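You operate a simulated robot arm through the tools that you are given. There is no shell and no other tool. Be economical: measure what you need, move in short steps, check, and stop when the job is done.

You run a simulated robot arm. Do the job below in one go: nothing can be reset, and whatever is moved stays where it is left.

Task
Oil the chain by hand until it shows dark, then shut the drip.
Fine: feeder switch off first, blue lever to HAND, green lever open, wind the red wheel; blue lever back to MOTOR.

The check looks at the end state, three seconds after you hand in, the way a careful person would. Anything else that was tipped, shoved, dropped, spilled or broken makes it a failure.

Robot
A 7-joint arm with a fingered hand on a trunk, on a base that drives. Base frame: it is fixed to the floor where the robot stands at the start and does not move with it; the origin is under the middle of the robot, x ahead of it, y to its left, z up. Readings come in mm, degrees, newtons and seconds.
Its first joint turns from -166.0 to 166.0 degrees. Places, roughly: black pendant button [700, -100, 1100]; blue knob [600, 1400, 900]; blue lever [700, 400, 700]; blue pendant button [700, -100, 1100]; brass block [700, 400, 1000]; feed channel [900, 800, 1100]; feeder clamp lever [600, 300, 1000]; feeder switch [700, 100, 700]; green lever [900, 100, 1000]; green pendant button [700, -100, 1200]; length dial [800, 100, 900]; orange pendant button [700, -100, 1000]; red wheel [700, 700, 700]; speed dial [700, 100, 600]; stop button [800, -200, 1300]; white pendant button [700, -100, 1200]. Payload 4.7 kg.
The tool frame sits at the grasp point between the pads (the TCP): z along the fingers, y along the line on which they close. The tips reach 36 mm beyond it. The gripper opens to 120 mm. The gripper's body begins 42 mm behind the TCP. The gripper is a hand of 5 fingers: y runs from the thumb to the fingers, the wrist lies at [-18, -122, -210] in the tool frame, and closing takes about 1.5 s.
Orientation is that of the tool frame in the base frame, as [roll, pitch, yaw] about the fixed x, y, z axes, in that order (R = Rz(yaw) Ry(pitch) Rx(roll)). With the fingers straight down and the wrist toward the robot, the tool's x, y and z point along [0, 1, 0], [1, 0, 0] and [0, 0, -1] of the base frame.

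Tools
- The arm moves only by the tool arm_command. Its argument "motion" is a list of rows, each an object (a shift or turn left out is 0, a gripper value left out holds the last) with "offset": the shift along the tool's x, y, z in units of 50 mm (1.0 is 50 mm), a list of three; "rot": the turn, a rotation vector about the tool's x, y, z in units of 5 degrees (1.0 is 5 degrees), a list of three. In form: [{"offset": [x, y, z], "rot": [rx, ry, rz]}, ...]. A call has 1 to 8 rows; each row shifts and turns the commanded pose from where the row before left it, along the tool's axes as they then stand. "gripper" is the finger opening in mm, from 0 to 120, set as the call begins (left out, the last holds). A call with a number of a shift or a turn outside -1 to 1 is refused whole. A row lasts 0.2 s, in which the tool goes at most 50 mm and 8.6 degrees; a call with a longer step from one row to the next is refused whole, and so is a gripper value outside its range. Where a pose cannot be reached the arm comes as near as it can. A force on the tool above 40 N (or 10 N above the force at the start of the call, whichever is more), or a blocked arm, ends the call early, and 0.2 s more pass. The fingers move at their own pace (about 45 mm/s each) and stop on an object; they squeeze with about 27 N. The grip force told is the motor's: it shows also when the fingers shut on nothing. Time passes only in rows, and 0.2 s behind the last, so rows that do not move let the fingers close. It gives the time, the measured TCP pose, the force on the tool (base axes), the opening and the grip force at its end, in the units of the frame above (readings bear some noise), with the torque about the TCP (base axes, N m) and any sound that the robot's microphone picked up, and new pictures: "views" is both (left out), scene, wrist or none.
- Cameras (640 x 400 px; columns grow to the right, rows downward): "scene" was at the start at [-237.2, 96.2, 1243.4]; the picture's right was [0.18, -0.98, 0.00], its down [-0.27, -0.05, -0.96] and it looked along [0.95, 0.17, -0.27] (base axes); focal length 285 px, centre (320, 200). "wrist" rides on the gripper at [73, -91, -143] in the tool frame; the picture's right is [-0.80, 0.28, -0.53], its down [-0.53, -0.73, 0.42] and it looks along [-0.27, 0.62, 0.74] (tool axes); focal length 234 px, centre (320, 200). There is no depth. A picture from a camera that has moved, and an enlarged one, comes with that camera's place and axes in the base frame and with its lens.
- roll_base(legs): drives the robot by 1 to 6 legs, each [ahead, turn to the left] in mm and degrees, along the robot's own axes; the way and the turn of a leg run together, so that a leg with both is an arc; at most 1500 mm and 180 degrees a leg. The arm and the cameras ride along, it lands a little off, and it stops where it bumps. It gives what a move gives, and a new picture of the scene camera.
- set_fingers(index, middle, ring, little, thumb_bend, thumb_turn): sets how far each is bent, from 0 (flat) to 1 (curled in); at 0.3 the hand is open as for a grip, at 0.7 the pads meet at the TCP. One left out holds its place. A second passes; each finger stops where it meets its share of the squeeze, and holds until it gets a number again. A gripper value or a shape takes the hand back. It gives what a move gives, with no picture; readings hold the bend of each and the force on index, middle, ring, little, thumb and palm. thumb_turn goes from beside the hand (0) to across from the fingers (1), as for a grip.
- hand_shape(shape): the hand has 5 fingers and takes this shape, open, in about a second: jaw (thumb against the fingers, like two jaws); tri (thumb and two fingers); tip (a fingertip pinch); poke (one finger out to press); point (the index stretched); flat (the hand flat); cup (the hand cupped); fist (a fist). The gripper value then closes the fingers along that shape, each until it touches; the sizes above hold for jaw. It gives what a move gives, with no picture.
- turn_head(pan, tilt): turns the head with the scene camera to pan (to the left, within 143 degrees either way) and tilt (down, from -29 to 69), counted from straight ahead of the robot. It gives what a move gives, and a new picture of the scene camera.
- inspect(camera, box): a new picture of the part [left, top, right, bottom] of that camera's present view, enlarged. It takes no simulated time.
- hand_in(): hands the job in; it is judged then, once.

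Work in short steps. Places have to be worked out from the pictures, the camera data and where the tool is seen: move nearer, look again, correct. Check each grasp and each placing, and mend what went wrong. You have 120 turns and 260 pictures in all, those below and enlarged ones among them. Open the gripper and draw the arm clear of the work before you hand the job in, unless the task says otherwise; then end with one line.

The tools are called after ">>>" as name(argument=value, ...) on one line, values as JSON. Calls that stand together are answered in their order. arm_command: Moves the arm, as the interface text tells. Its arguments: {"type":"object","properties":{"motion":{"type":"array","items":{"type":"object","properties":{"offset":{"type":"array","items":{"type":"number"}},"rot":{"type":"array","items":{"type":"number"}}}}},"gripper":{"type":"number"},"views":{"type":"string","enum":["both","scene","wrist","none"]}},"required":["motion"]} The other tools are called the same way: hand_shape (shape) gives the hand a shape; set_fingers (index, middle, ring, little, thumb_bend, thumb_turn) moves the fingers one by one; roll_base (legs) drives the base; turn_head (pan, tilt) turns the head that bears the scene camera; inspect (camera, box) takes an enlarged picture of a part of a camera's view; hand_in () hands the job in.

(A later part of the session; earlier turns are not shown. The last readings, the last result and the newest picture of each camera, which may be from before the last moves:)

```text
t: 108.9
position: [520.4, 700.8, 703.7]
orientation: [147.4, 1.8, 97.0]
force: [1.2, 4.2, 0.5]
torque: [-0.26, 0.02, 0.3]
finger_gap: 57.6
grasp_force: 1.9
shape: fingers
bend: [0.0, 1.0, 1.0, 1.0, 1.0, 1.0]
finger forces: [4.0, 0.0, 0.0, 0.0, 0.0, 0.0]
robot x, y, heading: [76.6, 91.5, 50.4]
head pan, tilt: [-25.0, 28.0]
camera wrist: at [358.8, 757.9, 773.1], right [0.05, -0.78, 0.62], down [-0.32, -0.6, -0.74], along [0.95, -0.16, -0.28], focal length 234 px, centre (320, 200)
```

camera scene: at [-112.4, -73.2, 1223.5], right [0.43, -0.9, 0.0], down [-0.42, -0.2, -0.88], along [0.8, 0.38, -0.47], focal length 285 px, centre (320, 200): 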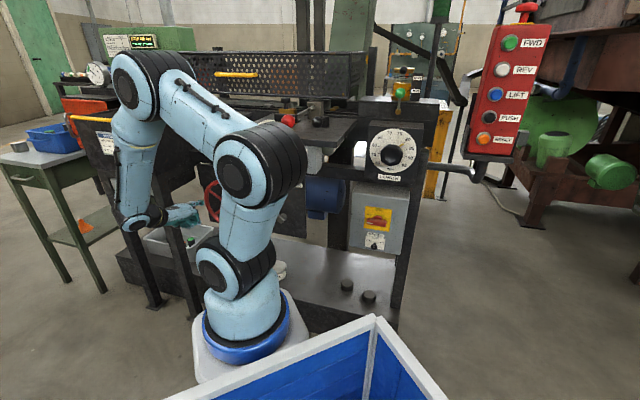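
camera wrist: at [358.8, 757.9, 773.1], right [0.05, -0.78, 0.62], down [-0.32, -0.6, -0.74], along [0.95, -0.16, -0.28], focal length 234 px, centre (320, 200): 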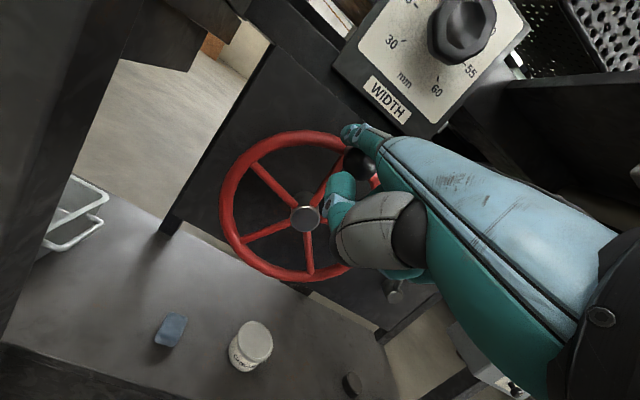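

Knob is past the top, contact still light. I continue down the right side.

>>> arm_command(motion=[{"offset": [-0.372, 0.006, -0.093]}, {"offset": [-0.381, -0.031, -0.038]}, {"offset": [-0.378, -0.068, 0.018]}, {"offset": [-0.363, -0.102, 0.074]}, {"offset": [-0.337, -0.132, 0.127]}, {"offset": [-0.301, -0.16, 0.177]}, {"offset": [-0.256, -0.182, 0.221]}, {"offset": [-0.203, -0.198, 0.259]}], views="wrist")

```text
t: 110.7
position: [523.0, 569.9, 652.4]
orientation: [147.4, 1.8, 97.0]
force: [-0.4, -0.1, -0.3]
torque: [0.0, 0.0, -0.03]
finger_gap: 57.3
grasp_force: 0.0
shape: fingers
bend: [0.0, 1.0, 1.0, 1.0, 1.0, 1.0]
finger forces: [0.0, 0.0, 0.1, 0.0, 0.1, 0.0]
robot x, y, heading: [76.4, 92.6, 50.4]
head pan, tilt: [-25.0, 28.0]
camera wrist: at [359.7, 626.0, 722.1], right [0.05, -0.78, 0.62], down [-0.32, -0.6, -0.74], along [0.95, -0.16, -0.28], focal length 234 px, centre (320, 200)
```

wrist: 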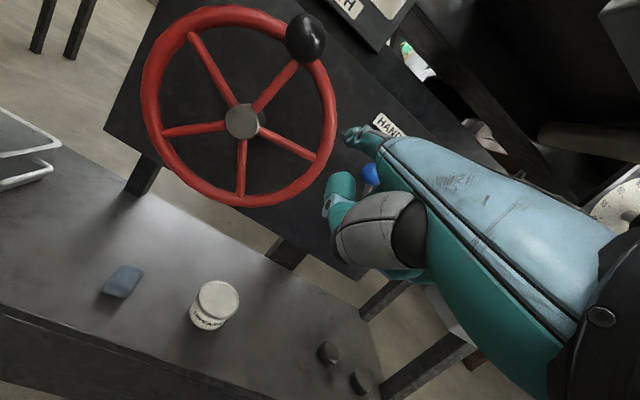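

The finger slipped over the knob at the top (knob now at φ≈103°, (687,762)); the finger ran ~15–20 mm too high. I pass below the knob back to its left side, lower this time.

>>> arm_command(motion=[{"offset": [0.813, 0, 0.184]}, {"offset": [0.813, 0, 0.184]}, {"offset": [0.813, 0, 0.184]}, {"offset": [-0.03, 0.487, -0.756]}, {"offset": [0, 0, 0]}], views="wrist")

>>> inspect(camera="wrist", box=[240, 60, 464, 200])

```text
t: 111.9
position: [522.5, 693.0, 670.4]
orientation: [147.3, 1.9, 96.9]
force: [0.1, -0.2, -0.3]
torque: [0.0, 0.0, 0.0]
finger_gap: 57.0
grasp_force: 0.0
shape: fingers
bend: [0.0, 1.0, 1.0, 1.0, 1.0, 1.0]
finger forces: [0.1, 0.0, 0.0, 0.1, 0.0, 0.0]
robot x, y, heading: [74.5, 94.0, 50.8]
head pan, tilt: [-25.0, 28.0]
camera wrist: at [359.8, 749.0, 741.4], right [0.05, -0.78, 0.62], down [-0.32, -0.6, -0.74], along [0.95, -0.16, -0.28], focal length 234 px, centre (320, 200)
```

wrist: 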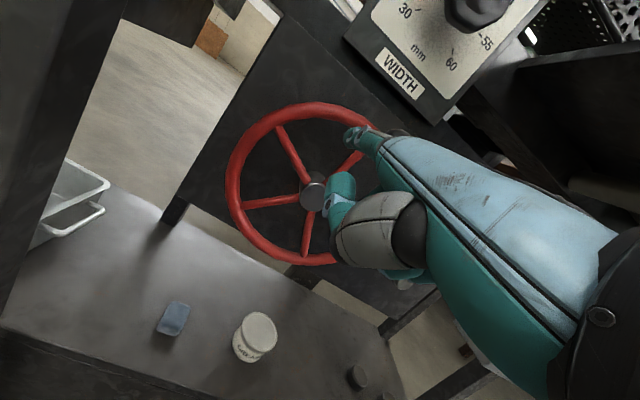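

```text
2.86 times, centred on (352, 130) of wrist
camera zoom: at [359.8, 749.0, 741.4], right [0.05, -0.78, 0.62], down [-0.32, -0.6, -0.74], along [0.95, -0.16, -0.28], focal length 669 px, centre (229, 400)
```

zoom: 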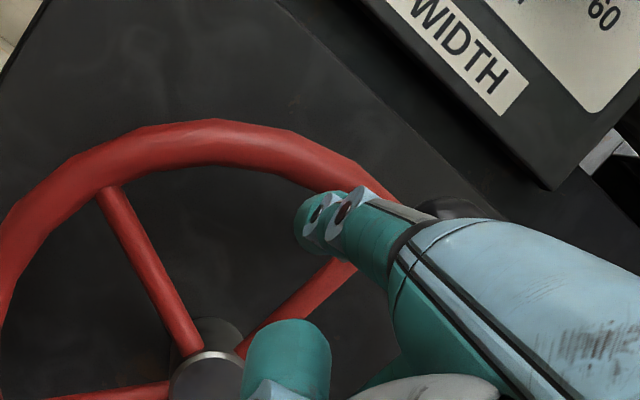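

The finger is left of the knob, slightly low as intended. I push right and down in 10° steps.

>>> arm_command(motion=[{"offset": [-0.005, 0.076, -0.118]}, {"offset": [-0.381, -0.031, -0.038]}, {"offset": [-0.378, -0.068, 0.018]}, {"offset": [-0.363, -0.102, 0.074]}, {"offset": [-0.337, -0.132, 0.127]}], views="wrist")

```text
t: 113.1
position: [523.4, 618.6, 662.1]
orientation: [147.4, 1.9, 97.1]
force: [1.7, 6.5, -2.9]
torque: [-0.47, 0.23, 0.44]
finger_gap: 56.4
grasp_force: 2.9
shape: fingers
bend: [0.0, 1.0, 1.0, 1.0, 1.0, 1.0]
finger forces: [5.2, 0.0, 0.1, 0.0, 0.0, 0.0]
robot x, y, heading: [76.7, 89.1, 50.4]
head pan, tilt: [-25.0, 28.0]
camera wrist: at [359.3, 674.5, 732.7], right [0.05, -0.78, 0.62], down [-0.32, -0.6, -0.73], along [0.95, -0.16, -0.28], focal length 234 px, centre (320, 200)
```

wrist: 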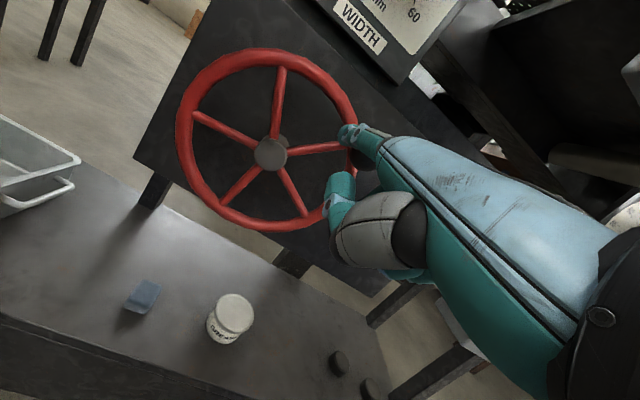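

Good contact. On the right side the finger should be above the knob, so I raise slightly and push down.

>>> arm_command(motion=[{"offset": [-0.128, 0.137, -0.24]}, {"offset": [-0.256, -0.182, 0.221]}, {"offset": [-0.203, -0.198, 0.259]}, {"offset": [-0.144, -0.209, 0.289]}, {"offset": [-0.081, -0.213, 0.309]}], views="wrist")

```text
t: 114.3
position: [521.8, 572.9, 610.3]
orientation: [147.4, 1.9, 96.9]
force: [3.1, 1.9, 2.5]
torque: [-0.05, -0.06, 0.01]
finger_gap: 60.7
grasp_force: 1.8
shape: fingers
bend: [0.0, 1.0, 1.0, 1.0, 1.0, 1.0]
finger forces: [3.6, 0.1, 0.0, 0.1, 0.0, 0.0]
robot x, y, heading: [73.1, 93.1, 50.7]
head pan, tilt: [-25.0, 28.0]
camera wrist: at [359.7, 630.3, 680.4], right [0.05, -0.78, 0.62], down [-0.32, -0.6, -0.73], along [0.95, -0.16, -0.28], focal length 234 px, centre (320, 200)
```

wrist: 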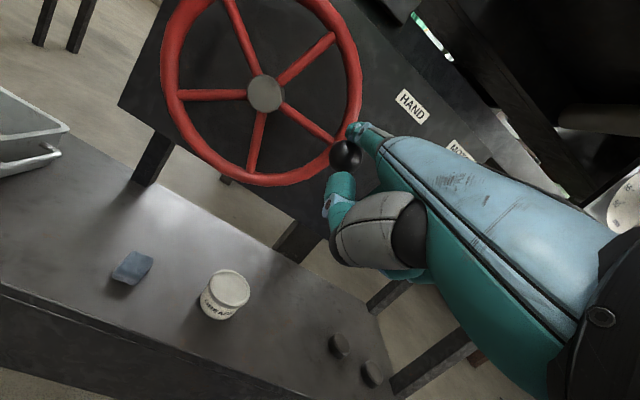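

Knob has done nearly a full turn. I check whether the chain shows anything yet.

>>> turn_head(pan=-32, tilt=12)

>>> inspect(camera="scene", box=[140, 100, 364, 240])

>>> inspect(camera="scene", box=[340, 100, 468, 180])

```text
t: 115.0
position: [521.6, 575.0, 611.3]
orientation: [147.4, 1.8, 97.1]
force: [3.8, 1.2, 1.8]
torque: [0.02, -0.03, 0.04]
finger_gap: 59.9
grasp_force: 0.7
shape: fingers
bend: [0.0, 1.0, 1.0, 1.0, 1.0, 1.0]
finger forces: [3.0, 0.1, 0.1, 0.1, 0.0, 0.0]
robot x, y, heading: [76.5, 90.3, 50.7]
head pan, tilt: [-32.0, 12.0]
camera scene: at [-106.5, -83.8, 1249.3], right [0.32, -0.95, 0.0], down [-0.2, -0.07, -0.98], along [0.93, 0.31, -0.21], focal length 285 px, centre (320, 200)
```

scene: 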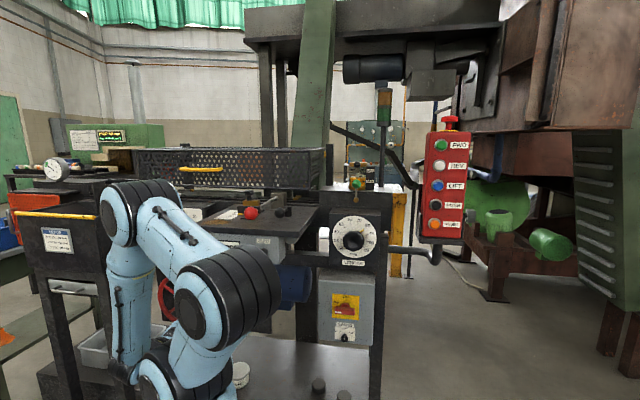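

```text
2.86 times, centred on (252, 170) of scene
camera zoom: at [-106.5, -83.8, 1249.3], right [0.32, -0.95, 0.0], down [-0.2, -0.07, -0.98], along [0.93, 0.31, -0.21], focal length 815 px, centre (514, 286)
```

zoom: 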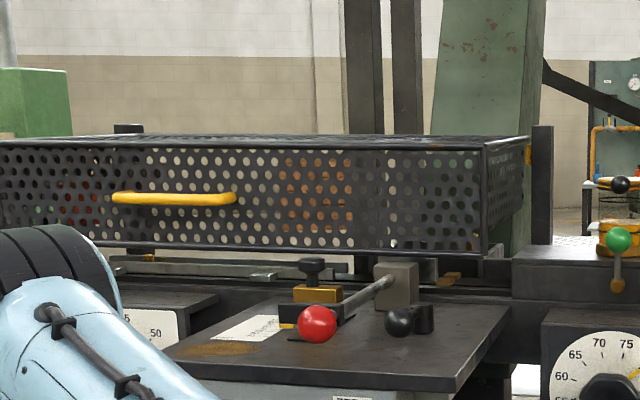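

```text
5.00 times, centred on (404, 140) of scene
camera zoom: at [-106.5, -83.8, 1249.3], right [0.32, -0.95, 0.0], down [-0.2, -0.07, -0.98], along [0.93, 0.31, -0.21], focal length 1427 px, centre (-100, 500)
```

zoom: 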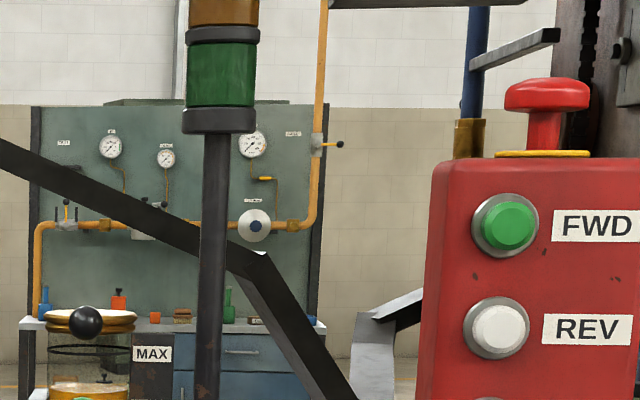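

I zoom into the channel behind the desk where a chain could run.

>>> inspect(camera="scene", box=[282, 172, 346, 212])

>>> inspect(camera="scene", box=[170, 172, 282, 242])

```text
10.00 times, centred on (314, 192) of scene
camera zoom: at [-106.5, -83.8, 1249.3], right [0.32, -0.95, 0.0], down [-0.2, -0.07, -0.98], along [0.93, 0.31, -0.21], focal length 2854 px, centre (380, 280)
```

zoom: 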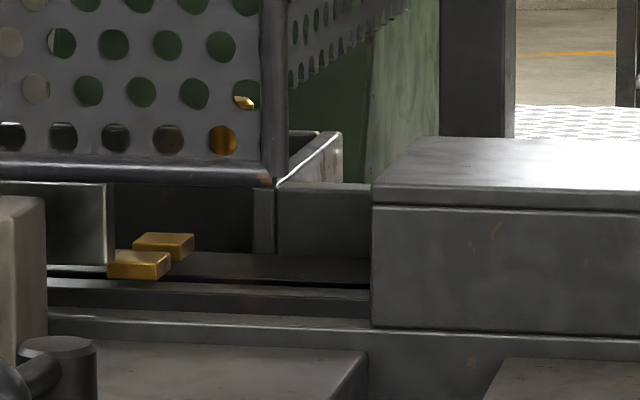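

```text
5.71 times, centred on (226, 207) of scene
camera zoom: at [-106.5, -83.8, 1249.3], right [0.32, -0.95, 0.0], down [-0.2, -0.07, -0.98], along [0.93, 0.31, -0.21], focal length 1631 px, centre (857, 160)
```

zoom: 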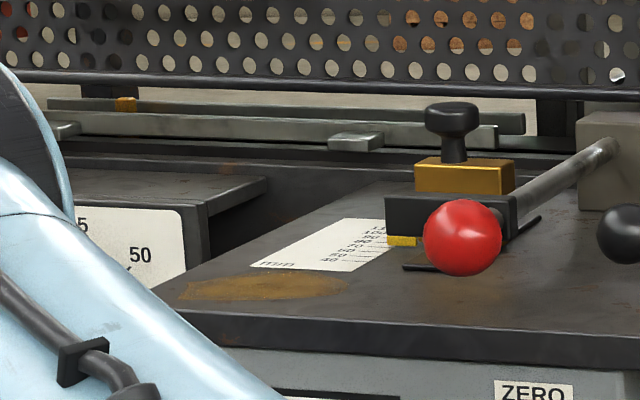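

The chain's brass lugs have moved, so it runs; the chain must keep passing the drip. I continue winding: 90° further along the lower right.

>>> arm_command(motion=[{"offset": [-0.036, -0.31, 0.47]}, {"offset": [0.11, -0.29, 0.471]}, {"offset": [0.248, -0.25, 0.441]}, {"offset": [0.37, -0.193, 0.38]}, {"offset": [0.466, -0.122, 0.294]}, {"offset": [0.531, -0.043, 0.187]}], views="wrist")

```text
t: 116.5
position: [522.3, 658.2, 484.3]
orientation: [147.4, 1.9, 96.9]
force: [-1.3, -2.6, 6.1]
torque: [0.44, -0.59, -0.2]
finger_gap: 61.2
grasp_force: 2.9
shape: fingers
bend: [0.0, 1.0, 1.0, 1.0, 1.0, 1.0]
finger forces: [5.8, 0.1, 0.0, 0.0, 0.0, 0.0]
out of reach, approached as far as the arm can: row 4
robot x, y, heading: [75.2, 86.1, 50.6]
head pan, tilt: [-32.0, 12.0]
camera wrist: at [359.6, 714.3, 553.8], right [0.05, -0.78, 0.62], down [-0.32, -0.6, -0.74], along [0.95, -0.16, -0.28], focal length 234 px, centre (320, 200)
```

wrist: 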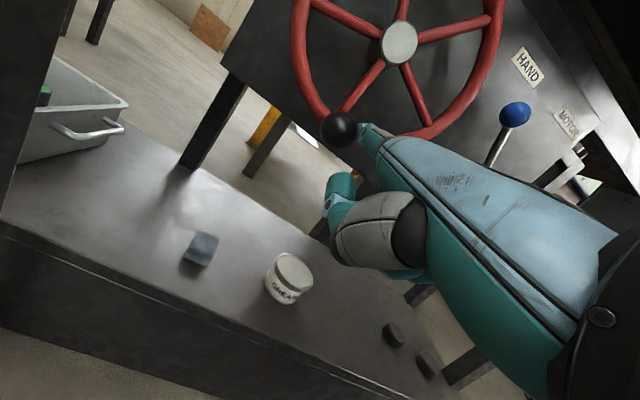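

Works well (6 N). I lower the finger a bit and carry on around the bottom and up the left side.

>>> arm_command(motion=[{"offset": [0.006, -0.108, 0.168]}, {"offset": [0.559, 0.038, 0.068]}, {"offset": [0.549, 0.117, -0.056]}, {"offset": [0.502, 0.189, -0.176]}, {"offset": [0.421, 0.247, -0.284]}, {"offset": [0.311, 0.288, -0.373]}, {"offset": [0.18, 0.31, -0.436]}], views="wrist")

```text
t: 118.0
position: [522.3, 789.5, 555.0]
orientation: [147.2, 1.7, 97.1]
force: [-1.9, -0.3, -3.3]
torque: [-0.12, 0.05, 0.06]
finger_gap: 55.7
grasp_force: 2.1
shape: fingers
bend: [0.01, 1.0, 1.0, 1.0, 1.0, 1.0]
finger forces: [3.4, 0.0, 0.0, 0.0, 0.0, 0.0]
robot x, y, heading: [77.3, 95.9, 50.2]
head pan, tilt: [-32.0, 12.0]
camera wrist: at [359.6, 845.5, 625.8], right [0.05, -0.79, 0.62], down [-0.32, -0.6, -0.74], along [0.95, -0.16, -0.28], focal length 234 px, centre (320, 200)
```

wrist: 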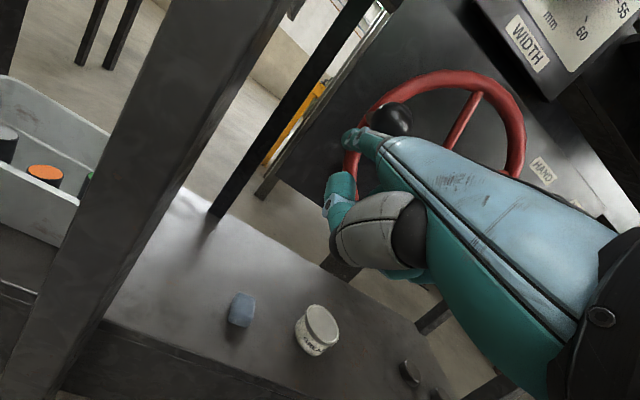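

Good; refined circle: center (701,657), r≈104. I continue over the top with corrected targets.

>>> arm_command(motion=[{"offset": [-0.337, 0.343, -0.604]}, {"offset": [-0.136, 0.279, -0.46]}, {"offset": [-0.269, 0.235, -0.422]}, {"offset": [-0.384, 0.176, -0.358]}, {"offset": [-0.472, 0.105, -0.269]}, {"offset": [-0.529, 0.027, -0.161]}], views="wrist")

```text
t: 119.5
position: [523.4, 684.5, 685.2]
orientation: [147.4, 1.8, 97.0]
force: [0.2, 4.1, -3.5]
torque: [-0.31, 0.23, 0.22]
finger_gap: 55.3
grasp_force: 1.6
shape: fingers
bend: [0.01, 1.0, 1.0, 1.0, 1.0, 1.0]
finger forces: [4.0, 0.1, 0.1, 0.0, 0.0, 0.0]
robot x, y, heading: [76.3, 91.2, 50.5]
head pan, tilt: [-32.0, 12.0]
camera wrist: at [360.4, 741.0, 755.7], right [0.05, -0.78, 0.62], down [-0.32, -0.6, -0.74], along [0.95, -0.16, -0.28], focal length 234 px, centre (320, 200)
```

wrist: 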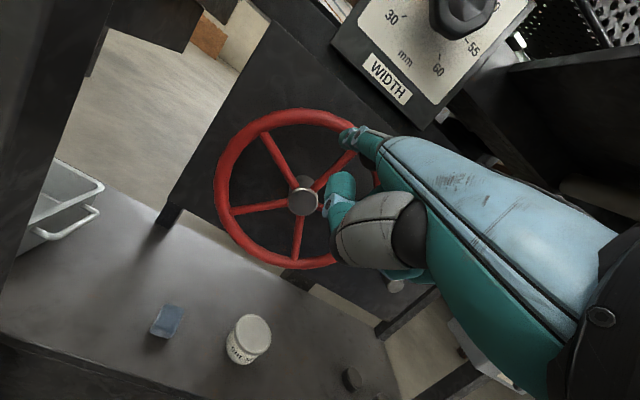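

Contact kept. I continue down the right side with slightly higher finger.

>>> arm_command(motion=[{"offset": [-0.552, 0.012, -0.143]}, {"offset": [-0.534, -0.13, 0.079]}, {"offset": [-0.478, -0.197, 0.195]}, {"offset": [-0.393, -0.252, 0.298]}, {"offset": [-0.281, -0.288, 0.38]}, {"offset": [-0.148, -0.306, 0.437]}, {"offset": [-0.007, -0.302, 0.463]}, {"offset": [0.136, -0.279, 0.46]}], views="wrist")

```text
t: 121.2
position: [523.2, 565.9, 550.3]
orientation: [147.4, 1.8, 97.0]
force: [0.5, -0.5, 3.0]
torque: [0.13, -0.18, -0.08]
finger_gap: 59.1
grasp_force: 1.1
shape: fingers
bend: [0.0, 1.0, 1.0, 1.0, 1.0, 1.0]
finger forces: [2.2, 0.0, 0.1, 0.0, 0.0, 0.0]
robot x, y, heading: [77.4, 89.4, 50.5]
head pan, tilt: [-32.0, 12.0]
camera wrist: at [359.8, 621.3, 620.3], right [0.05, -0.78, 0.62], down [-0.32, -0.6, -0.73], along [0.95, -0.16, -0.28], focal length 234 px, centre (320, 200)
```

wrist: 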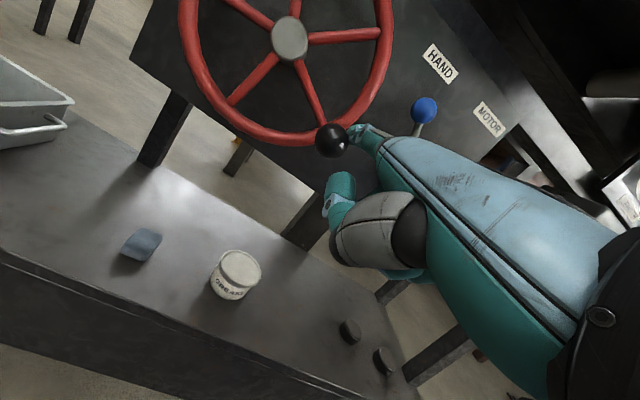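

The refined circle holds contact all round. I run a full further revolution in three calls.

>>> arm_command(motion=[{"offset": [0.273, -0.3, 0.523]}, {"offset": [0.384, -0.176, 0.358]}, {"offset": [0.472, -0.105, 0.269]}, {"offset": [0.529, -0.027, 0.161]}, {"offset": [0.549, 0.053, 0.042]}, {"offset": [0.534, 0.13, -0.079]}, {"offset": [0.478, 0.197, -0.195]}, {"offset": [0.393, 0.252, -0.298]}], views="none")

>>> arm_command(motion=[{"offset": [0.281, 0.288, -0.38]}, {"offset": [0.148, 0.306, -0.437]}, {"offset": [0.007, 0.302, -0.463]}, {"offset": [-0.136, 0.279, -0.46]}, {"offset": [-0.269, 0.235, -0.422]}, {"offset": [-0.384, 0.176, -0.358]}, {"offset": [-0.472, 0.105, -0.269]}, {"offset": [-0.529, 0.027, -0.161]}], views="wrist")

>>> arm_command(motion=[{"offset": [-0.552, 0.012, -0.143]}, {"offset": [-0.534, -0.13, 0.079]}, {"offset": [-0.478, -0.197, 0.195]}, {"offset": [-0.393, -0.252, 0.298]}, {"offset": [-0.281, -0.288, 0.38]}, {"offset": [-0.148, -0.306, 0.437]}, {"offset": [-0.007, -0.302, 0.463]}, {"offset": [0.136, -0.279, 0.46]}], views="wrist")

>>> inspect(camera="scene", box=[282, 160, 378, 220])

```text
t: 123.0
position: [524.0, 757.4, 523.2]
orientation: [147.4, 1.8, 97.0]
force: [0.5, -4.5, -3.1]
torque: [0.26, 0.18, -0.24]
finger_gap: 56.2
grasp_force: 2.3
shape: fingers
bend: [0.01, 1.0, 1.0, 1.0, 1.0, 1.0]
finger forces: [4.4, 0.0, 0.0, 0.0, 0.0, 0.1]
out of reach, approached as far as the arm can: row 1
robot x, y, heading: [75.5, 90.9, 50.3]
head pan, tilt: [-32.0, 12.0]
```

```text
t: 124.8
position: [524.1, 693.2, 694.2]
orientation: [147.5, 1.8, 97.0]
force: [-0.1, 0.2, -0.5]
torque: [0.01, -0.01, -0.01]
finger_gap: 57.0
grasp_force: 0.1
shape: fingers
bend: [0.0, 1.0, 1.0, 1.0, 1.0, 1.0]
finger forces: [0.0, 0.0, 0.0, 0.1, 0.0, 0.1]
robot x, y, heading: [75.8, 88.8, 50.4]
head pan, tilt: [-32.0, 12.0]
camera wrist: at [362.2, 748.5, 764.8], right [0.05, -0.78, 0.62], down [-0.32, -0.6, -0.74], along [0.95, -0.16, -0.28], focal length 234 px, centre (320, 200)
```

wrist: 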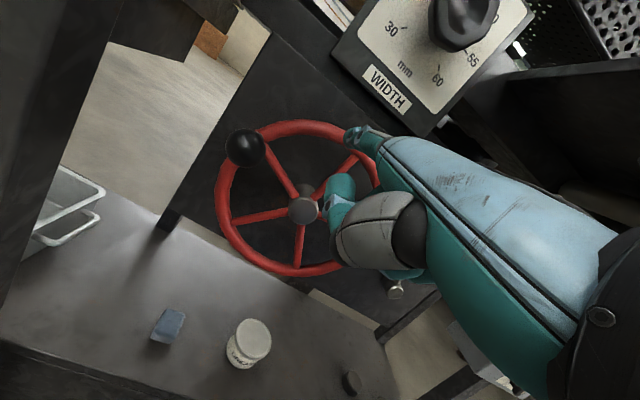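

```text
t: 126.7
position: [525.9, 574.0, 559.0]
orientation: [147.4, 1.8, 97.0]
force: [0.2, -0.4, 0.0]
torque: [-0.04, 0.02, -0.05]
finger_gap: 57.3
grasp_force: 0.1
shape: fingers
bend: [0.0, 1.0, 1.0, 1.0, 1.0, 1.0]
finger forces: [0.0, 0.1, 0.1, 0.1, 0.1, 0.1]
robot x, y, heading: [73.7, 90.5, 50.3]
head pan, tilt: [-32.0, 12.0]
camera wrist: at [362.3, 630.3, 629.9], right [0.05, -0.79, 0.62], down [-0.32, -0.6, -0.74], along [0.95, -0.16, -0.28], focal length 234 px, centre (320, 200)
```

wrist: 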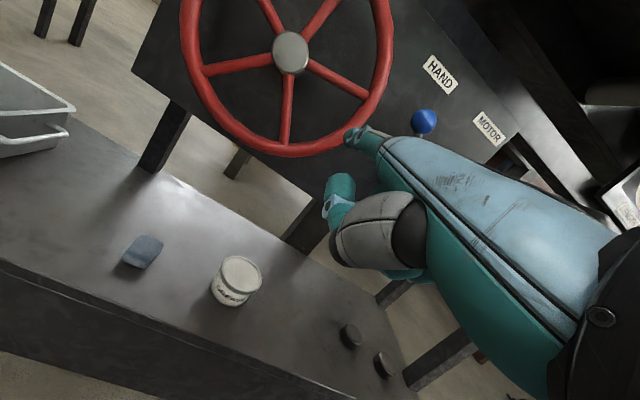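

```text
6.67 times, centred on (330, 190) of scene
camera zoom: at [-106.6, -83.8, 1249.4], right [0.32, -0.95, 0.0], down [-0.2, -0.07, -0.98], along [0.93, 0.31, -0.21], focal length 1903 px, centre (253, 267)
```

zoom: 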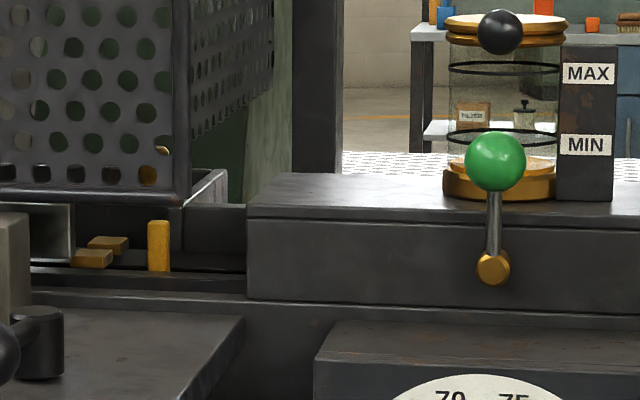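

The oil level has fallen low, so time matters. I look closely at the chain now (no time passes).

>>> inspect(camera="scene", box=[282, 182, 330, 212])

>>> inspect(camera="scene", box=[140, 150, 300, 250])

```text
13.33 times, centred on (306, 197) of scene
camera zoom: at [-106.6, -83.8, 1249.4], right [0.32, -0.95, 0.0], down [-0.2, -0.07, -0.98], along [0.93, 0.31, -0.21], focal length 3805 px, centre (507, 240)
```

zoom: 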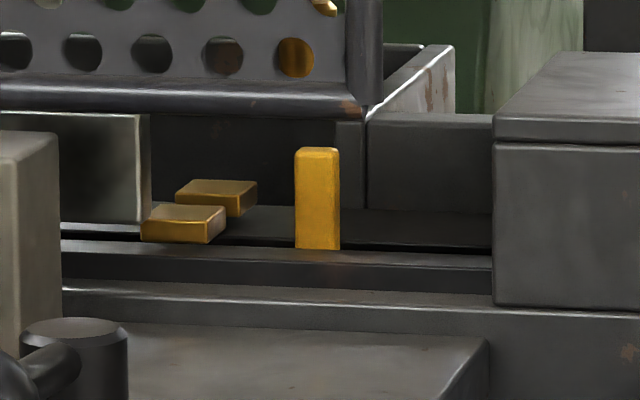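

```text
4.00 times, centred on (220, 200) of scene
camera zoom: at [-106.6, -83.8, 1249.4], right [0.32, -0.95, 0.0], down [-0.2, -0.07, -0.98], along [0.93, 0.31, -0.21], focal length 1142 px, centre (720, 200)
```

zoom: 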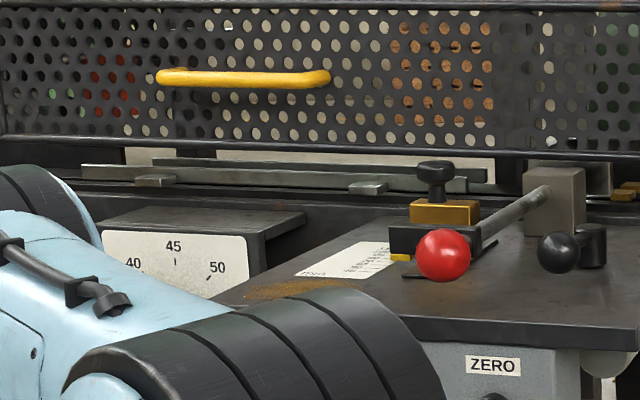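

The knob was left at the upper left. I quickly bring the finger under it and keep winding while oil flows.

>>> arm_command(motion=[{"offset": [0.789, 0.119, -0.005]}, {"offset": [0.789, 0.119, -0.005]}, {"offset": [0.789, 0.119, -0.005]}, {"offset": [0.789, 0.119, -0.005]}, {"offset": [0.789, 0.119, -0.005]}, {"offset": [-0.012, 0.217, -0.336]}, {"offset": [-0.136, 0.279, -0.46]}, {"offset": [-0.269, 0.235, -0.422]}], views="none")

>>> arm_command(motion=[{"offset": [-0.384, 0.176, -0.358]}, {"offset": [-0.472, 0.105, -0.269]}, {"offset": [-0.529, 0.027, -0.161]}, {"offset": [-0.552, 0.012, -0.143]}, {"offset": [-0.534, -0.13, 0.079]}, {"offset": [-0.478, -0.197, 0.195]}, {"offset": [-0.393, -0.252, 0.298]}, {"offset": [-0.281, -0.288, 0.38]}], views="wrist")

>>> inspect(camera="scene", box=[282, 160, 378, 220])

```text
t: 128.4
position: [526.6, 754.5, 642.4]
orientation: [147.3, 1.8, 96.7]
force: [1.0, -3.3, -0.7]
torque: [0.27, -0.06, -0.04]
finger_gap: 53.1
grasp_force: 0.2
shape: fingers
bend: [0.04, 1.0, 1.0, 1.0, 1.0, 1.0]
finger forces: [1.7, 0.0, 0.0, 0.0, 0.0, 0.1]
robot x, y, heading: [81.0, 94.2, 50.5]
head pan, tilt: [-32.0, 12.0]
```

```text
t: 130.2
position: [525.0, 571.8, 632.4]
orientation: [147.3, 1.8, 97.1]
force: [0.1, 0.3, 0.2]
torque: [0.01, 0.0, 0.01]
finger_gap: 57.2
grasp_force: 0.2
shape: fingers
bend: [0.0, 1.0, 1.0, 1.0, 1.0, 1.0]
finger forces: [0.0, 0.0, 0.0, 0.0, 0.0, 0.0]
robot x, y, heading: [74.7, 92.0, 50.5]
head pan, tilt: [-32.0, 12.0]
camera wrist: at [361.4, 628.6, 702.6], right [0.05, -0.79, 0.62], down [-0.32, -0.6, -0.74], along [0.95, -0.16, -0.28], focal length 234 px, centre (320, 200)
```

wrist: 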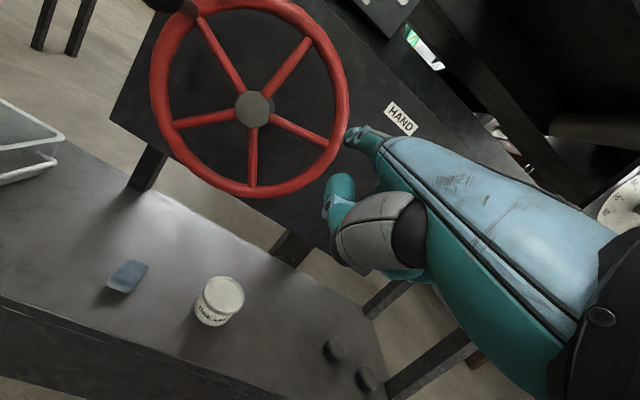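

```text
6.67 times, centred on (330, 190) of scene
camera zoom: at [-106.5, -83.8, 1249.4], right [0.32, -0.95, 0.0], down [-0.2, -0.07, -0.98], along [0.93, 0.31, -0.21], focal length 1903 px, centre (253, 267)
```

zoom: 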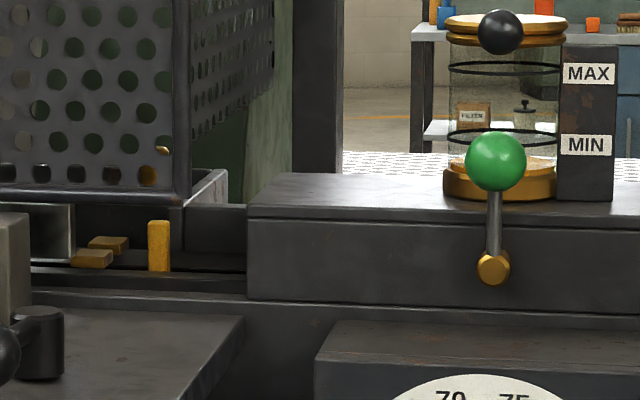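

The oil level is unchanged while the wheel stands still; my push slipped again. I compare the oil glass and chain slot in detail before deciding.

>>> inspect(camera="scene", box=[340, 160, 380, 185])

>>> inspect(camera="scene", box=[286, 186, 326, 211])

```text
16.00 times, centred on (360, 172) of scene
camera zoom: at [-106.5, -83.8, 1249.4], right [0.32, -0.95, 0.0], down [-0.2, -0.07, -0.98], along [0.93, 0.31, -0.21], focal length 4566 px, centre (-320, 640)
```

zoom: 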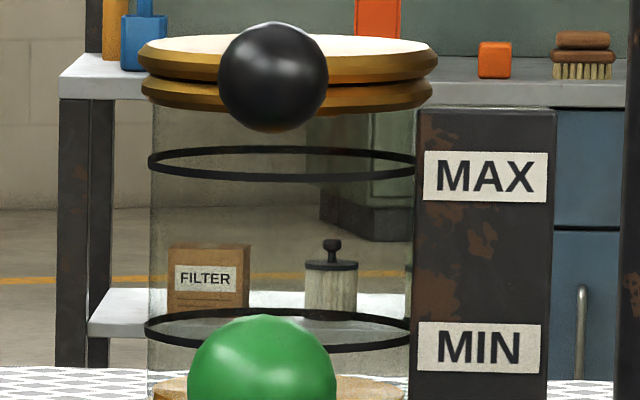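

```text
16.00 times, centred on (306, 198) of scene
camera zoom: at [-106.5, -83.8, 1249.4], right [0.32, -0.95, 0.0], down [-0.2, -0.07, -0.98], along [0.93, 0.31, -0.21], focal length 4566 px, centre (544, 224)
```

zoom: 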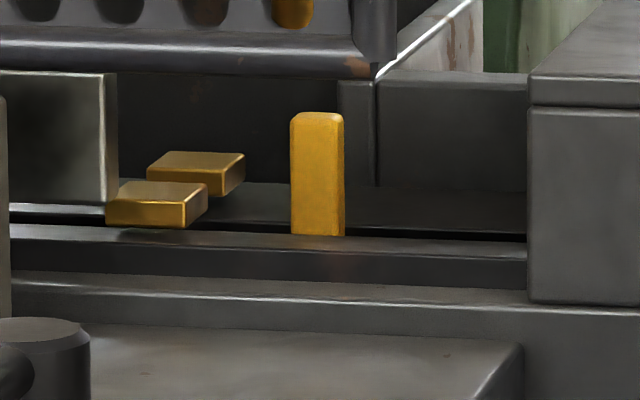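

The oil is nearly used up, so the drip should be shut soon. I withdraw, go up, and look at the chain from above on the way to the green lever.

>>> arm_command(motion=[{"offset": [0.115, -0.79, -0.515]}, {"offset": [0.115, -0.79, -0.515]}, {"offset": [-0.03, 0.505, -0.784]}, {"offset": [-0.03, 0.505, -0.784]}, {"offset": [-0.03, 0.505, -0.784]}, {"offset": [-0.03, 0.505, -0.784]}, {"offset": [-0.03, 0.505, -0.784]}, {"offset": [-0.03, 0.505, -0.784]}], views="none")

>>> arm_command(motion=[{"offset": [-0.03, 0.505, -0.784]}, {"offset": [-0.03, 0.505, -0.784]}, {"offset": [-0.03, 0.505, -0.784]}, {"offset": [-0.03, 0.505, -0.784]}, {"offset": [-0.03, 0.505, -0.784]}, {"offset": [-0.03, 0.505, -0.784]}, {"offset": [-0.03, 0.505, -0.784]}], views="both")

```text
t: 132.1
position: [428.6, 572.3, 912.4]
orientation: [147.4, 1.8, 97.1]
force: [-0.1, 0.1, -0.6]
torque: [0.02, -0.02, 0.0]
finger_gap: 57.1
grasp_force: 0.1
shape: fingers
bend: [0.0, 1.0, 1.0, 1.0, 1.0, 1.0]
finger forces: [0.0, 0.1, 0.0, 0.0, 0.1, 0.0]
robot x, y, heading: [75.4, 90.6, 50.5]
head pan, tilt: [-32.0, 12.0]
```

```text
t: 133.7
position: [430.4, 571.8, 1240.6]
orientation: [147.4, 2.0, 97.0]
force: [-0.4, -0.9, 0.1]
torque: [0.01, 0.0, -0.02]
finger_gap: 57.6
grasp_force: 0.0
shape: fingers
bend: [0.0, 1.0, 1.0, 1.0, 1.0, 1.0]
finger forces: [0.0, 0.0, 0.0, 0.1, 0.1, 0.0]
robot x, y, heading: [74.8, 87.9, 50.5]
head pan, tilt: [-32.0, 12.0]
camera scene: at [-106.5, -83.7, 1249.4], right [0.32, -0.95, 0.0], down [-0.2, -0.07, -0.98], along [0.93, 0.31, -0.21], focal length 285 px, centre (320, 200)
camera wrist: at [267.9, 628.6, 1310.1], right [0.05, -0.78, 0.62], down [-0.32, -0.6, -0.73], along [0.95, -0.16, -0.28], focal length 234 px, centre (320, 200)
```

scene: 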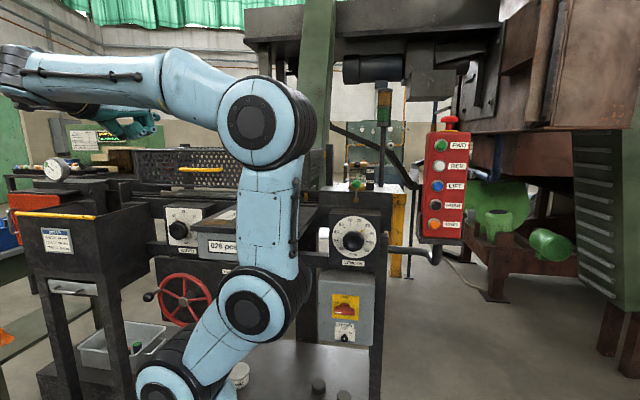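
wrist: 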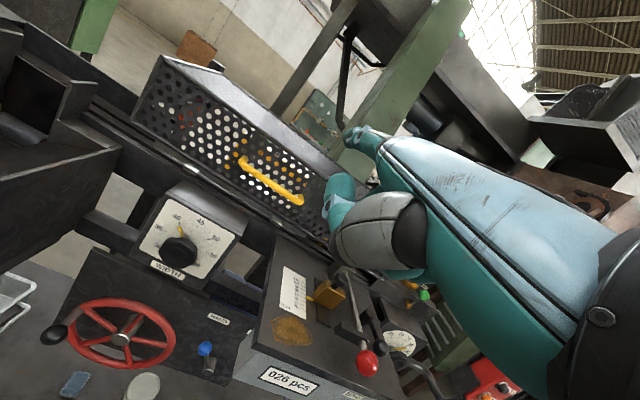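

From here the rails under the guard are visible; I zoom on them to find the chain.

>>> inspect(camera="wrist", box=[80, 90, 240, 190])

>>> inspect(camera="wrist", box=[220, 160, 348, 240])

>>> inspect(camera="wrist", box=[340, 230, 468, 310])

```text
4.00 times, centred on (160, 140) of wrist
camera zoom: at [267.9, 628.6, 1310.1], right [0.05, -0.78, 0.62], down [-0.32, -0.6, -0.73], along [0.95, -0.16, -0.28], focal length 937 px, centre (960, 440)
```

zoom: 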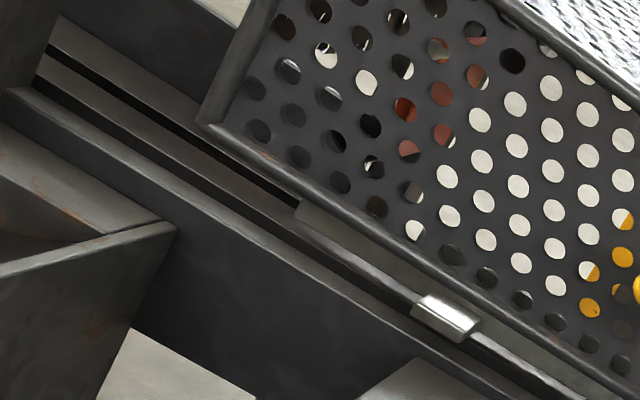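

```text
5.00 times, centred on (284, 200) of wrist
camera zoom: at [267.9, 628.6, 1310.1], right [0.05, -0.78, 0.62], down [-0.32, -0.6, -0.73], along [0.95, -0.16, -0.28], focal length 1171 px, centre (500, 200)
```

zoom: 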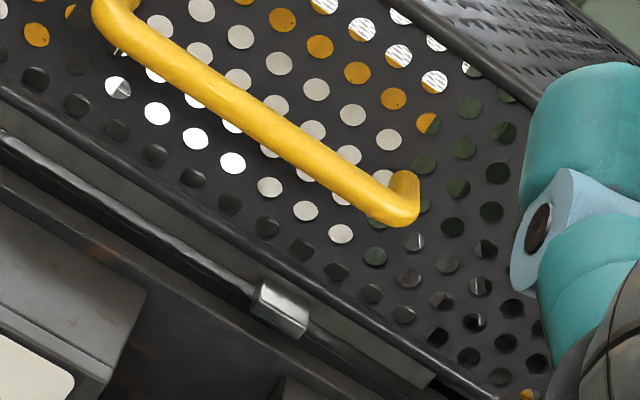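

```text
5.00 times, centred on (404, 270) of wrist
camera zoom: at [267.9, 628.6, 1310.1], right [0.05, -0.78, 0.62], down [-0.32, -0.6, -0.73], along [0.95, -0.16, -0.28], focal length 1171 px, centre (-100, -150)
```

zoom: 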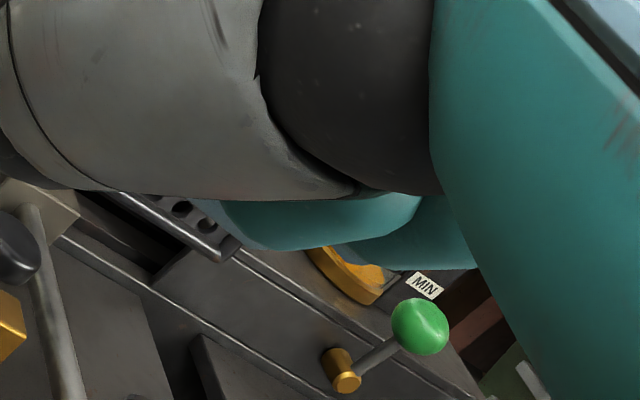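

I bring the camera over the desk to look down into the slot by the drip block.

>>> arm_command(motion=[{"offset": [-0.75, 0.37, 0.37]}, {"offset": [-0.75, 0.37, 0.37]}, {"offset": [-0.75, 0.37, 0.37]}, {"offset": [-0.75, 0.37, 0.37]}, {"offset": [-0.75, 0.37, 0.37]}, {"offset": [-0.75, 0.37, 0.3]}, {"offset": [-0.75, 0.37, 0.3]}], views="none")

>>> arm_command(motion=[{"rot": [1, 0, 0]}, {"rot": [1, 0, 0]}, {"rot": [1, 0, 0]}], views="both")

```text
t: 135.2
position: [637.2, 332.9, 1216.1]
orientation: [147.3, 1.9, 97.1]
force: [0.2, -1.6, 0.0]
torque: [0.13, 0.03, 0.09]
finger_gap: 57.3
grasp_force: 0.0
shape: fingers
bend: [0.0, 1.0, 1.0, 1.0, 1.0, 1.0]
finger forces: [0.0, 0.1, 0.1, 0.1, 0.1, 0.0]
robot x, y, heading: [72.1, 90.9, 50.5]
head pan, tilt: [-32.0, 12.0]
```

```text
t: 136.1
position: [637.5, 332.0, 1215.4]
orientation: [162.3, 1.8, 97.1]
force: [0.3, 0.0, 0.9]
torque: [0.03, 0.02, -0.03]
finger_gap: 57.5
grasp_force: 0.1
shape: fingers
bend: [0.0, 1.0, 1.0, 1.0, 1.0, 1.0]
finger forces: [0.1, 0.0, 0.1, 0.0, 0.0, 0.1]
robot x, y, heading: [74.8, 91.5, 50.3]
head pan, tilt: [-32.0, 12.0]
camera scene: at [-106.6, -83.8, 1249.4], right [0.32, -0.95, 0.0], down [-0.2, -0.07, -0.98], along [0.93, 0.31, -0.21], focal length 285 px, centre (320, 200)
camera wrist: at [497.6, 392.4, 1322.4], right [0.2, -0.77, 0.61], down [-0.5, -0.62, -0.61], along [0.84, -0.18, -0.51], focal length 234 px, centre (320, 200)
```

scene: 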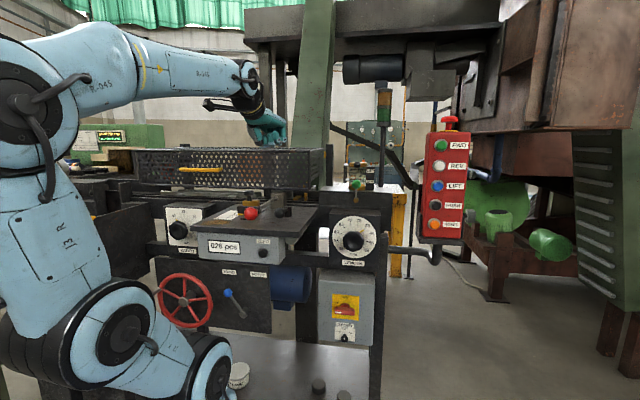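
wrist: 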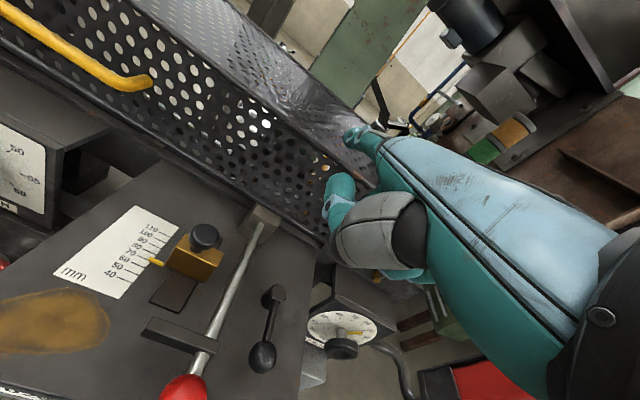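

>>> inspect(camera="wrist", box=[80, 90, 240, 190])

>>> inspect(camera="wrist", box=[240, 190, 368, 270])

>>> inspect(camera="scene", box=[270, 180, 374, 245])

```text
4.00 times, centred on (160, 140) of wrist
camera zoom: at [497.6, 392.4, 1322.4], right [0.2, -0.77, 0.61], down [-0.5, -0.62, -0.61], along [0.84, -0.18, -0.51], focal length 937 px, centre (960, 440)
```

zoom: 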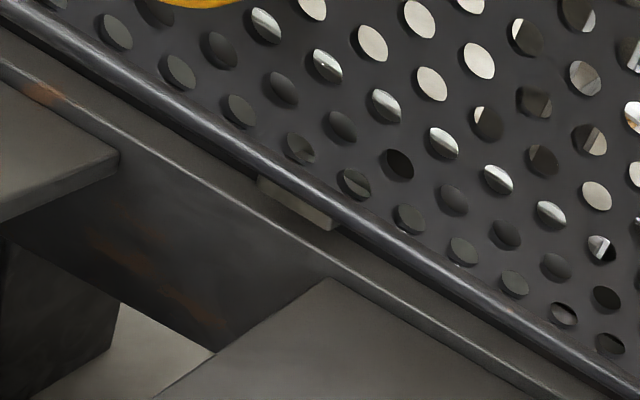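

```text
5.00 times, centred on (304, 230) of wrist
camera zoom: at [497.6, 392.4, 1322.4], right [0.2, -0.77, 0.61], down [-0.5, -0.62, -0.61], along [0.84, -0.18, -0.51], focal length 1171 px, centre (400, 50)
```

zoom: 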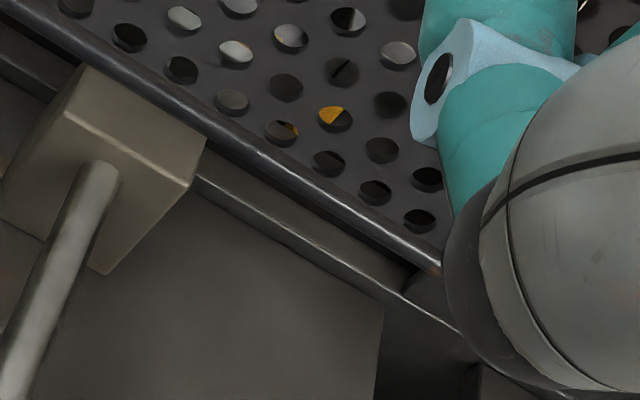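

```text
6.15 times, centred on (322, 212) of scene
camera zoom: at [-106.6, -83.8, 1249.4], right [0.32, -0.95, 0.0], down [-0.2, -0.07, -0.98], along [0.93, 0.31, -0.21], focal length 1756 px, centre (308, 123)
```

zoom: 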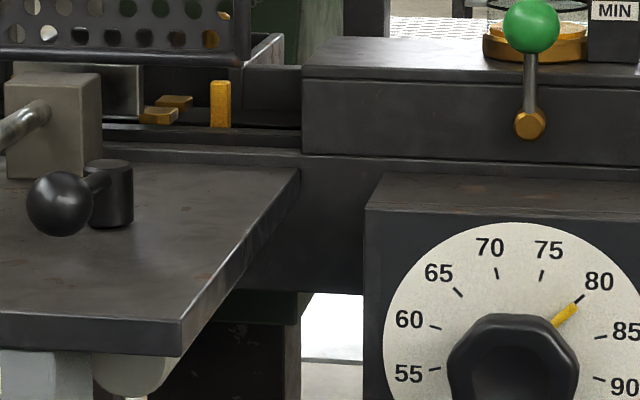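

I shift right so the open gap between guard and drip block comes into view.

>>> arm_command(motion=[{"offset": [-0.695, 0.3, 0.115]}, {"offset": [-0.695, 0.3, 0.115]}, {"offset": [-0.695, 0.3, 0.115]}, {"offset": [-0.695, 0.3, 0.115]}], views="wrist")

>>> inspect(camera="wrist", box=[200, 100, 392, 220])

```text
t: 137.1
position: [717.7, 202.6, 1214.6]
orientation: [162.3, 1.9, 97.2]
force: [0.2, 0.7, 0.9]
torque: [-0.02, 0.03, -0.01]
finger_gap: 57.5
grasp_force: 0.0
shape: fingers
bend: [0.0, 1.0, 1.0, 1.0, 1.0, 1.0]
finger forces: [0.0, 0.1, 0.0, 0.0, 0.0, 0.1]
robot x, y, heading: [76.0, 89.8, 50.5]
head pan, tilt: [-32.0, 12.0]
camera wrist: at [578.4, 262.1, 1322.6], right [0.2, -0.77, 0.61], down [-0.5, -0.62, -0.61], along [0.84, -0.18, -0.5], focal length 234 px, centre (320, 200)
```

wrist: 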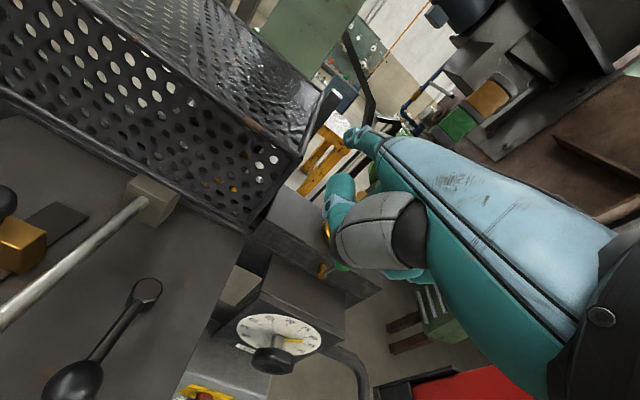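

```text
3.33 times, centred on (296, 160) of wrist
camera zoom: at [578.4, 262.1, 1322.6], right [0.2, -0.77, 0.61], down [-0.5, -0.62, -0.61], along [0.84, -0.18, -0.5], focal length 781 px, centre (400, 333)
```

zoom: 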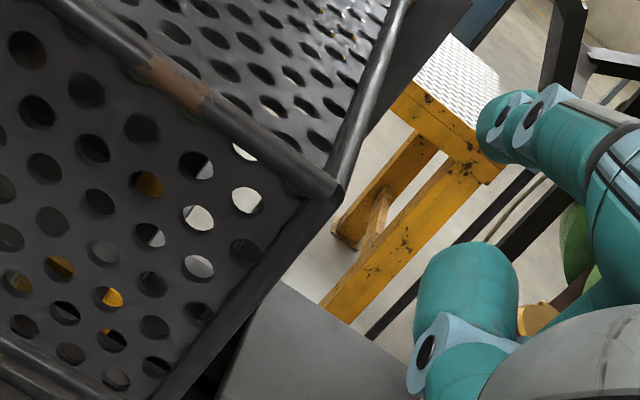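

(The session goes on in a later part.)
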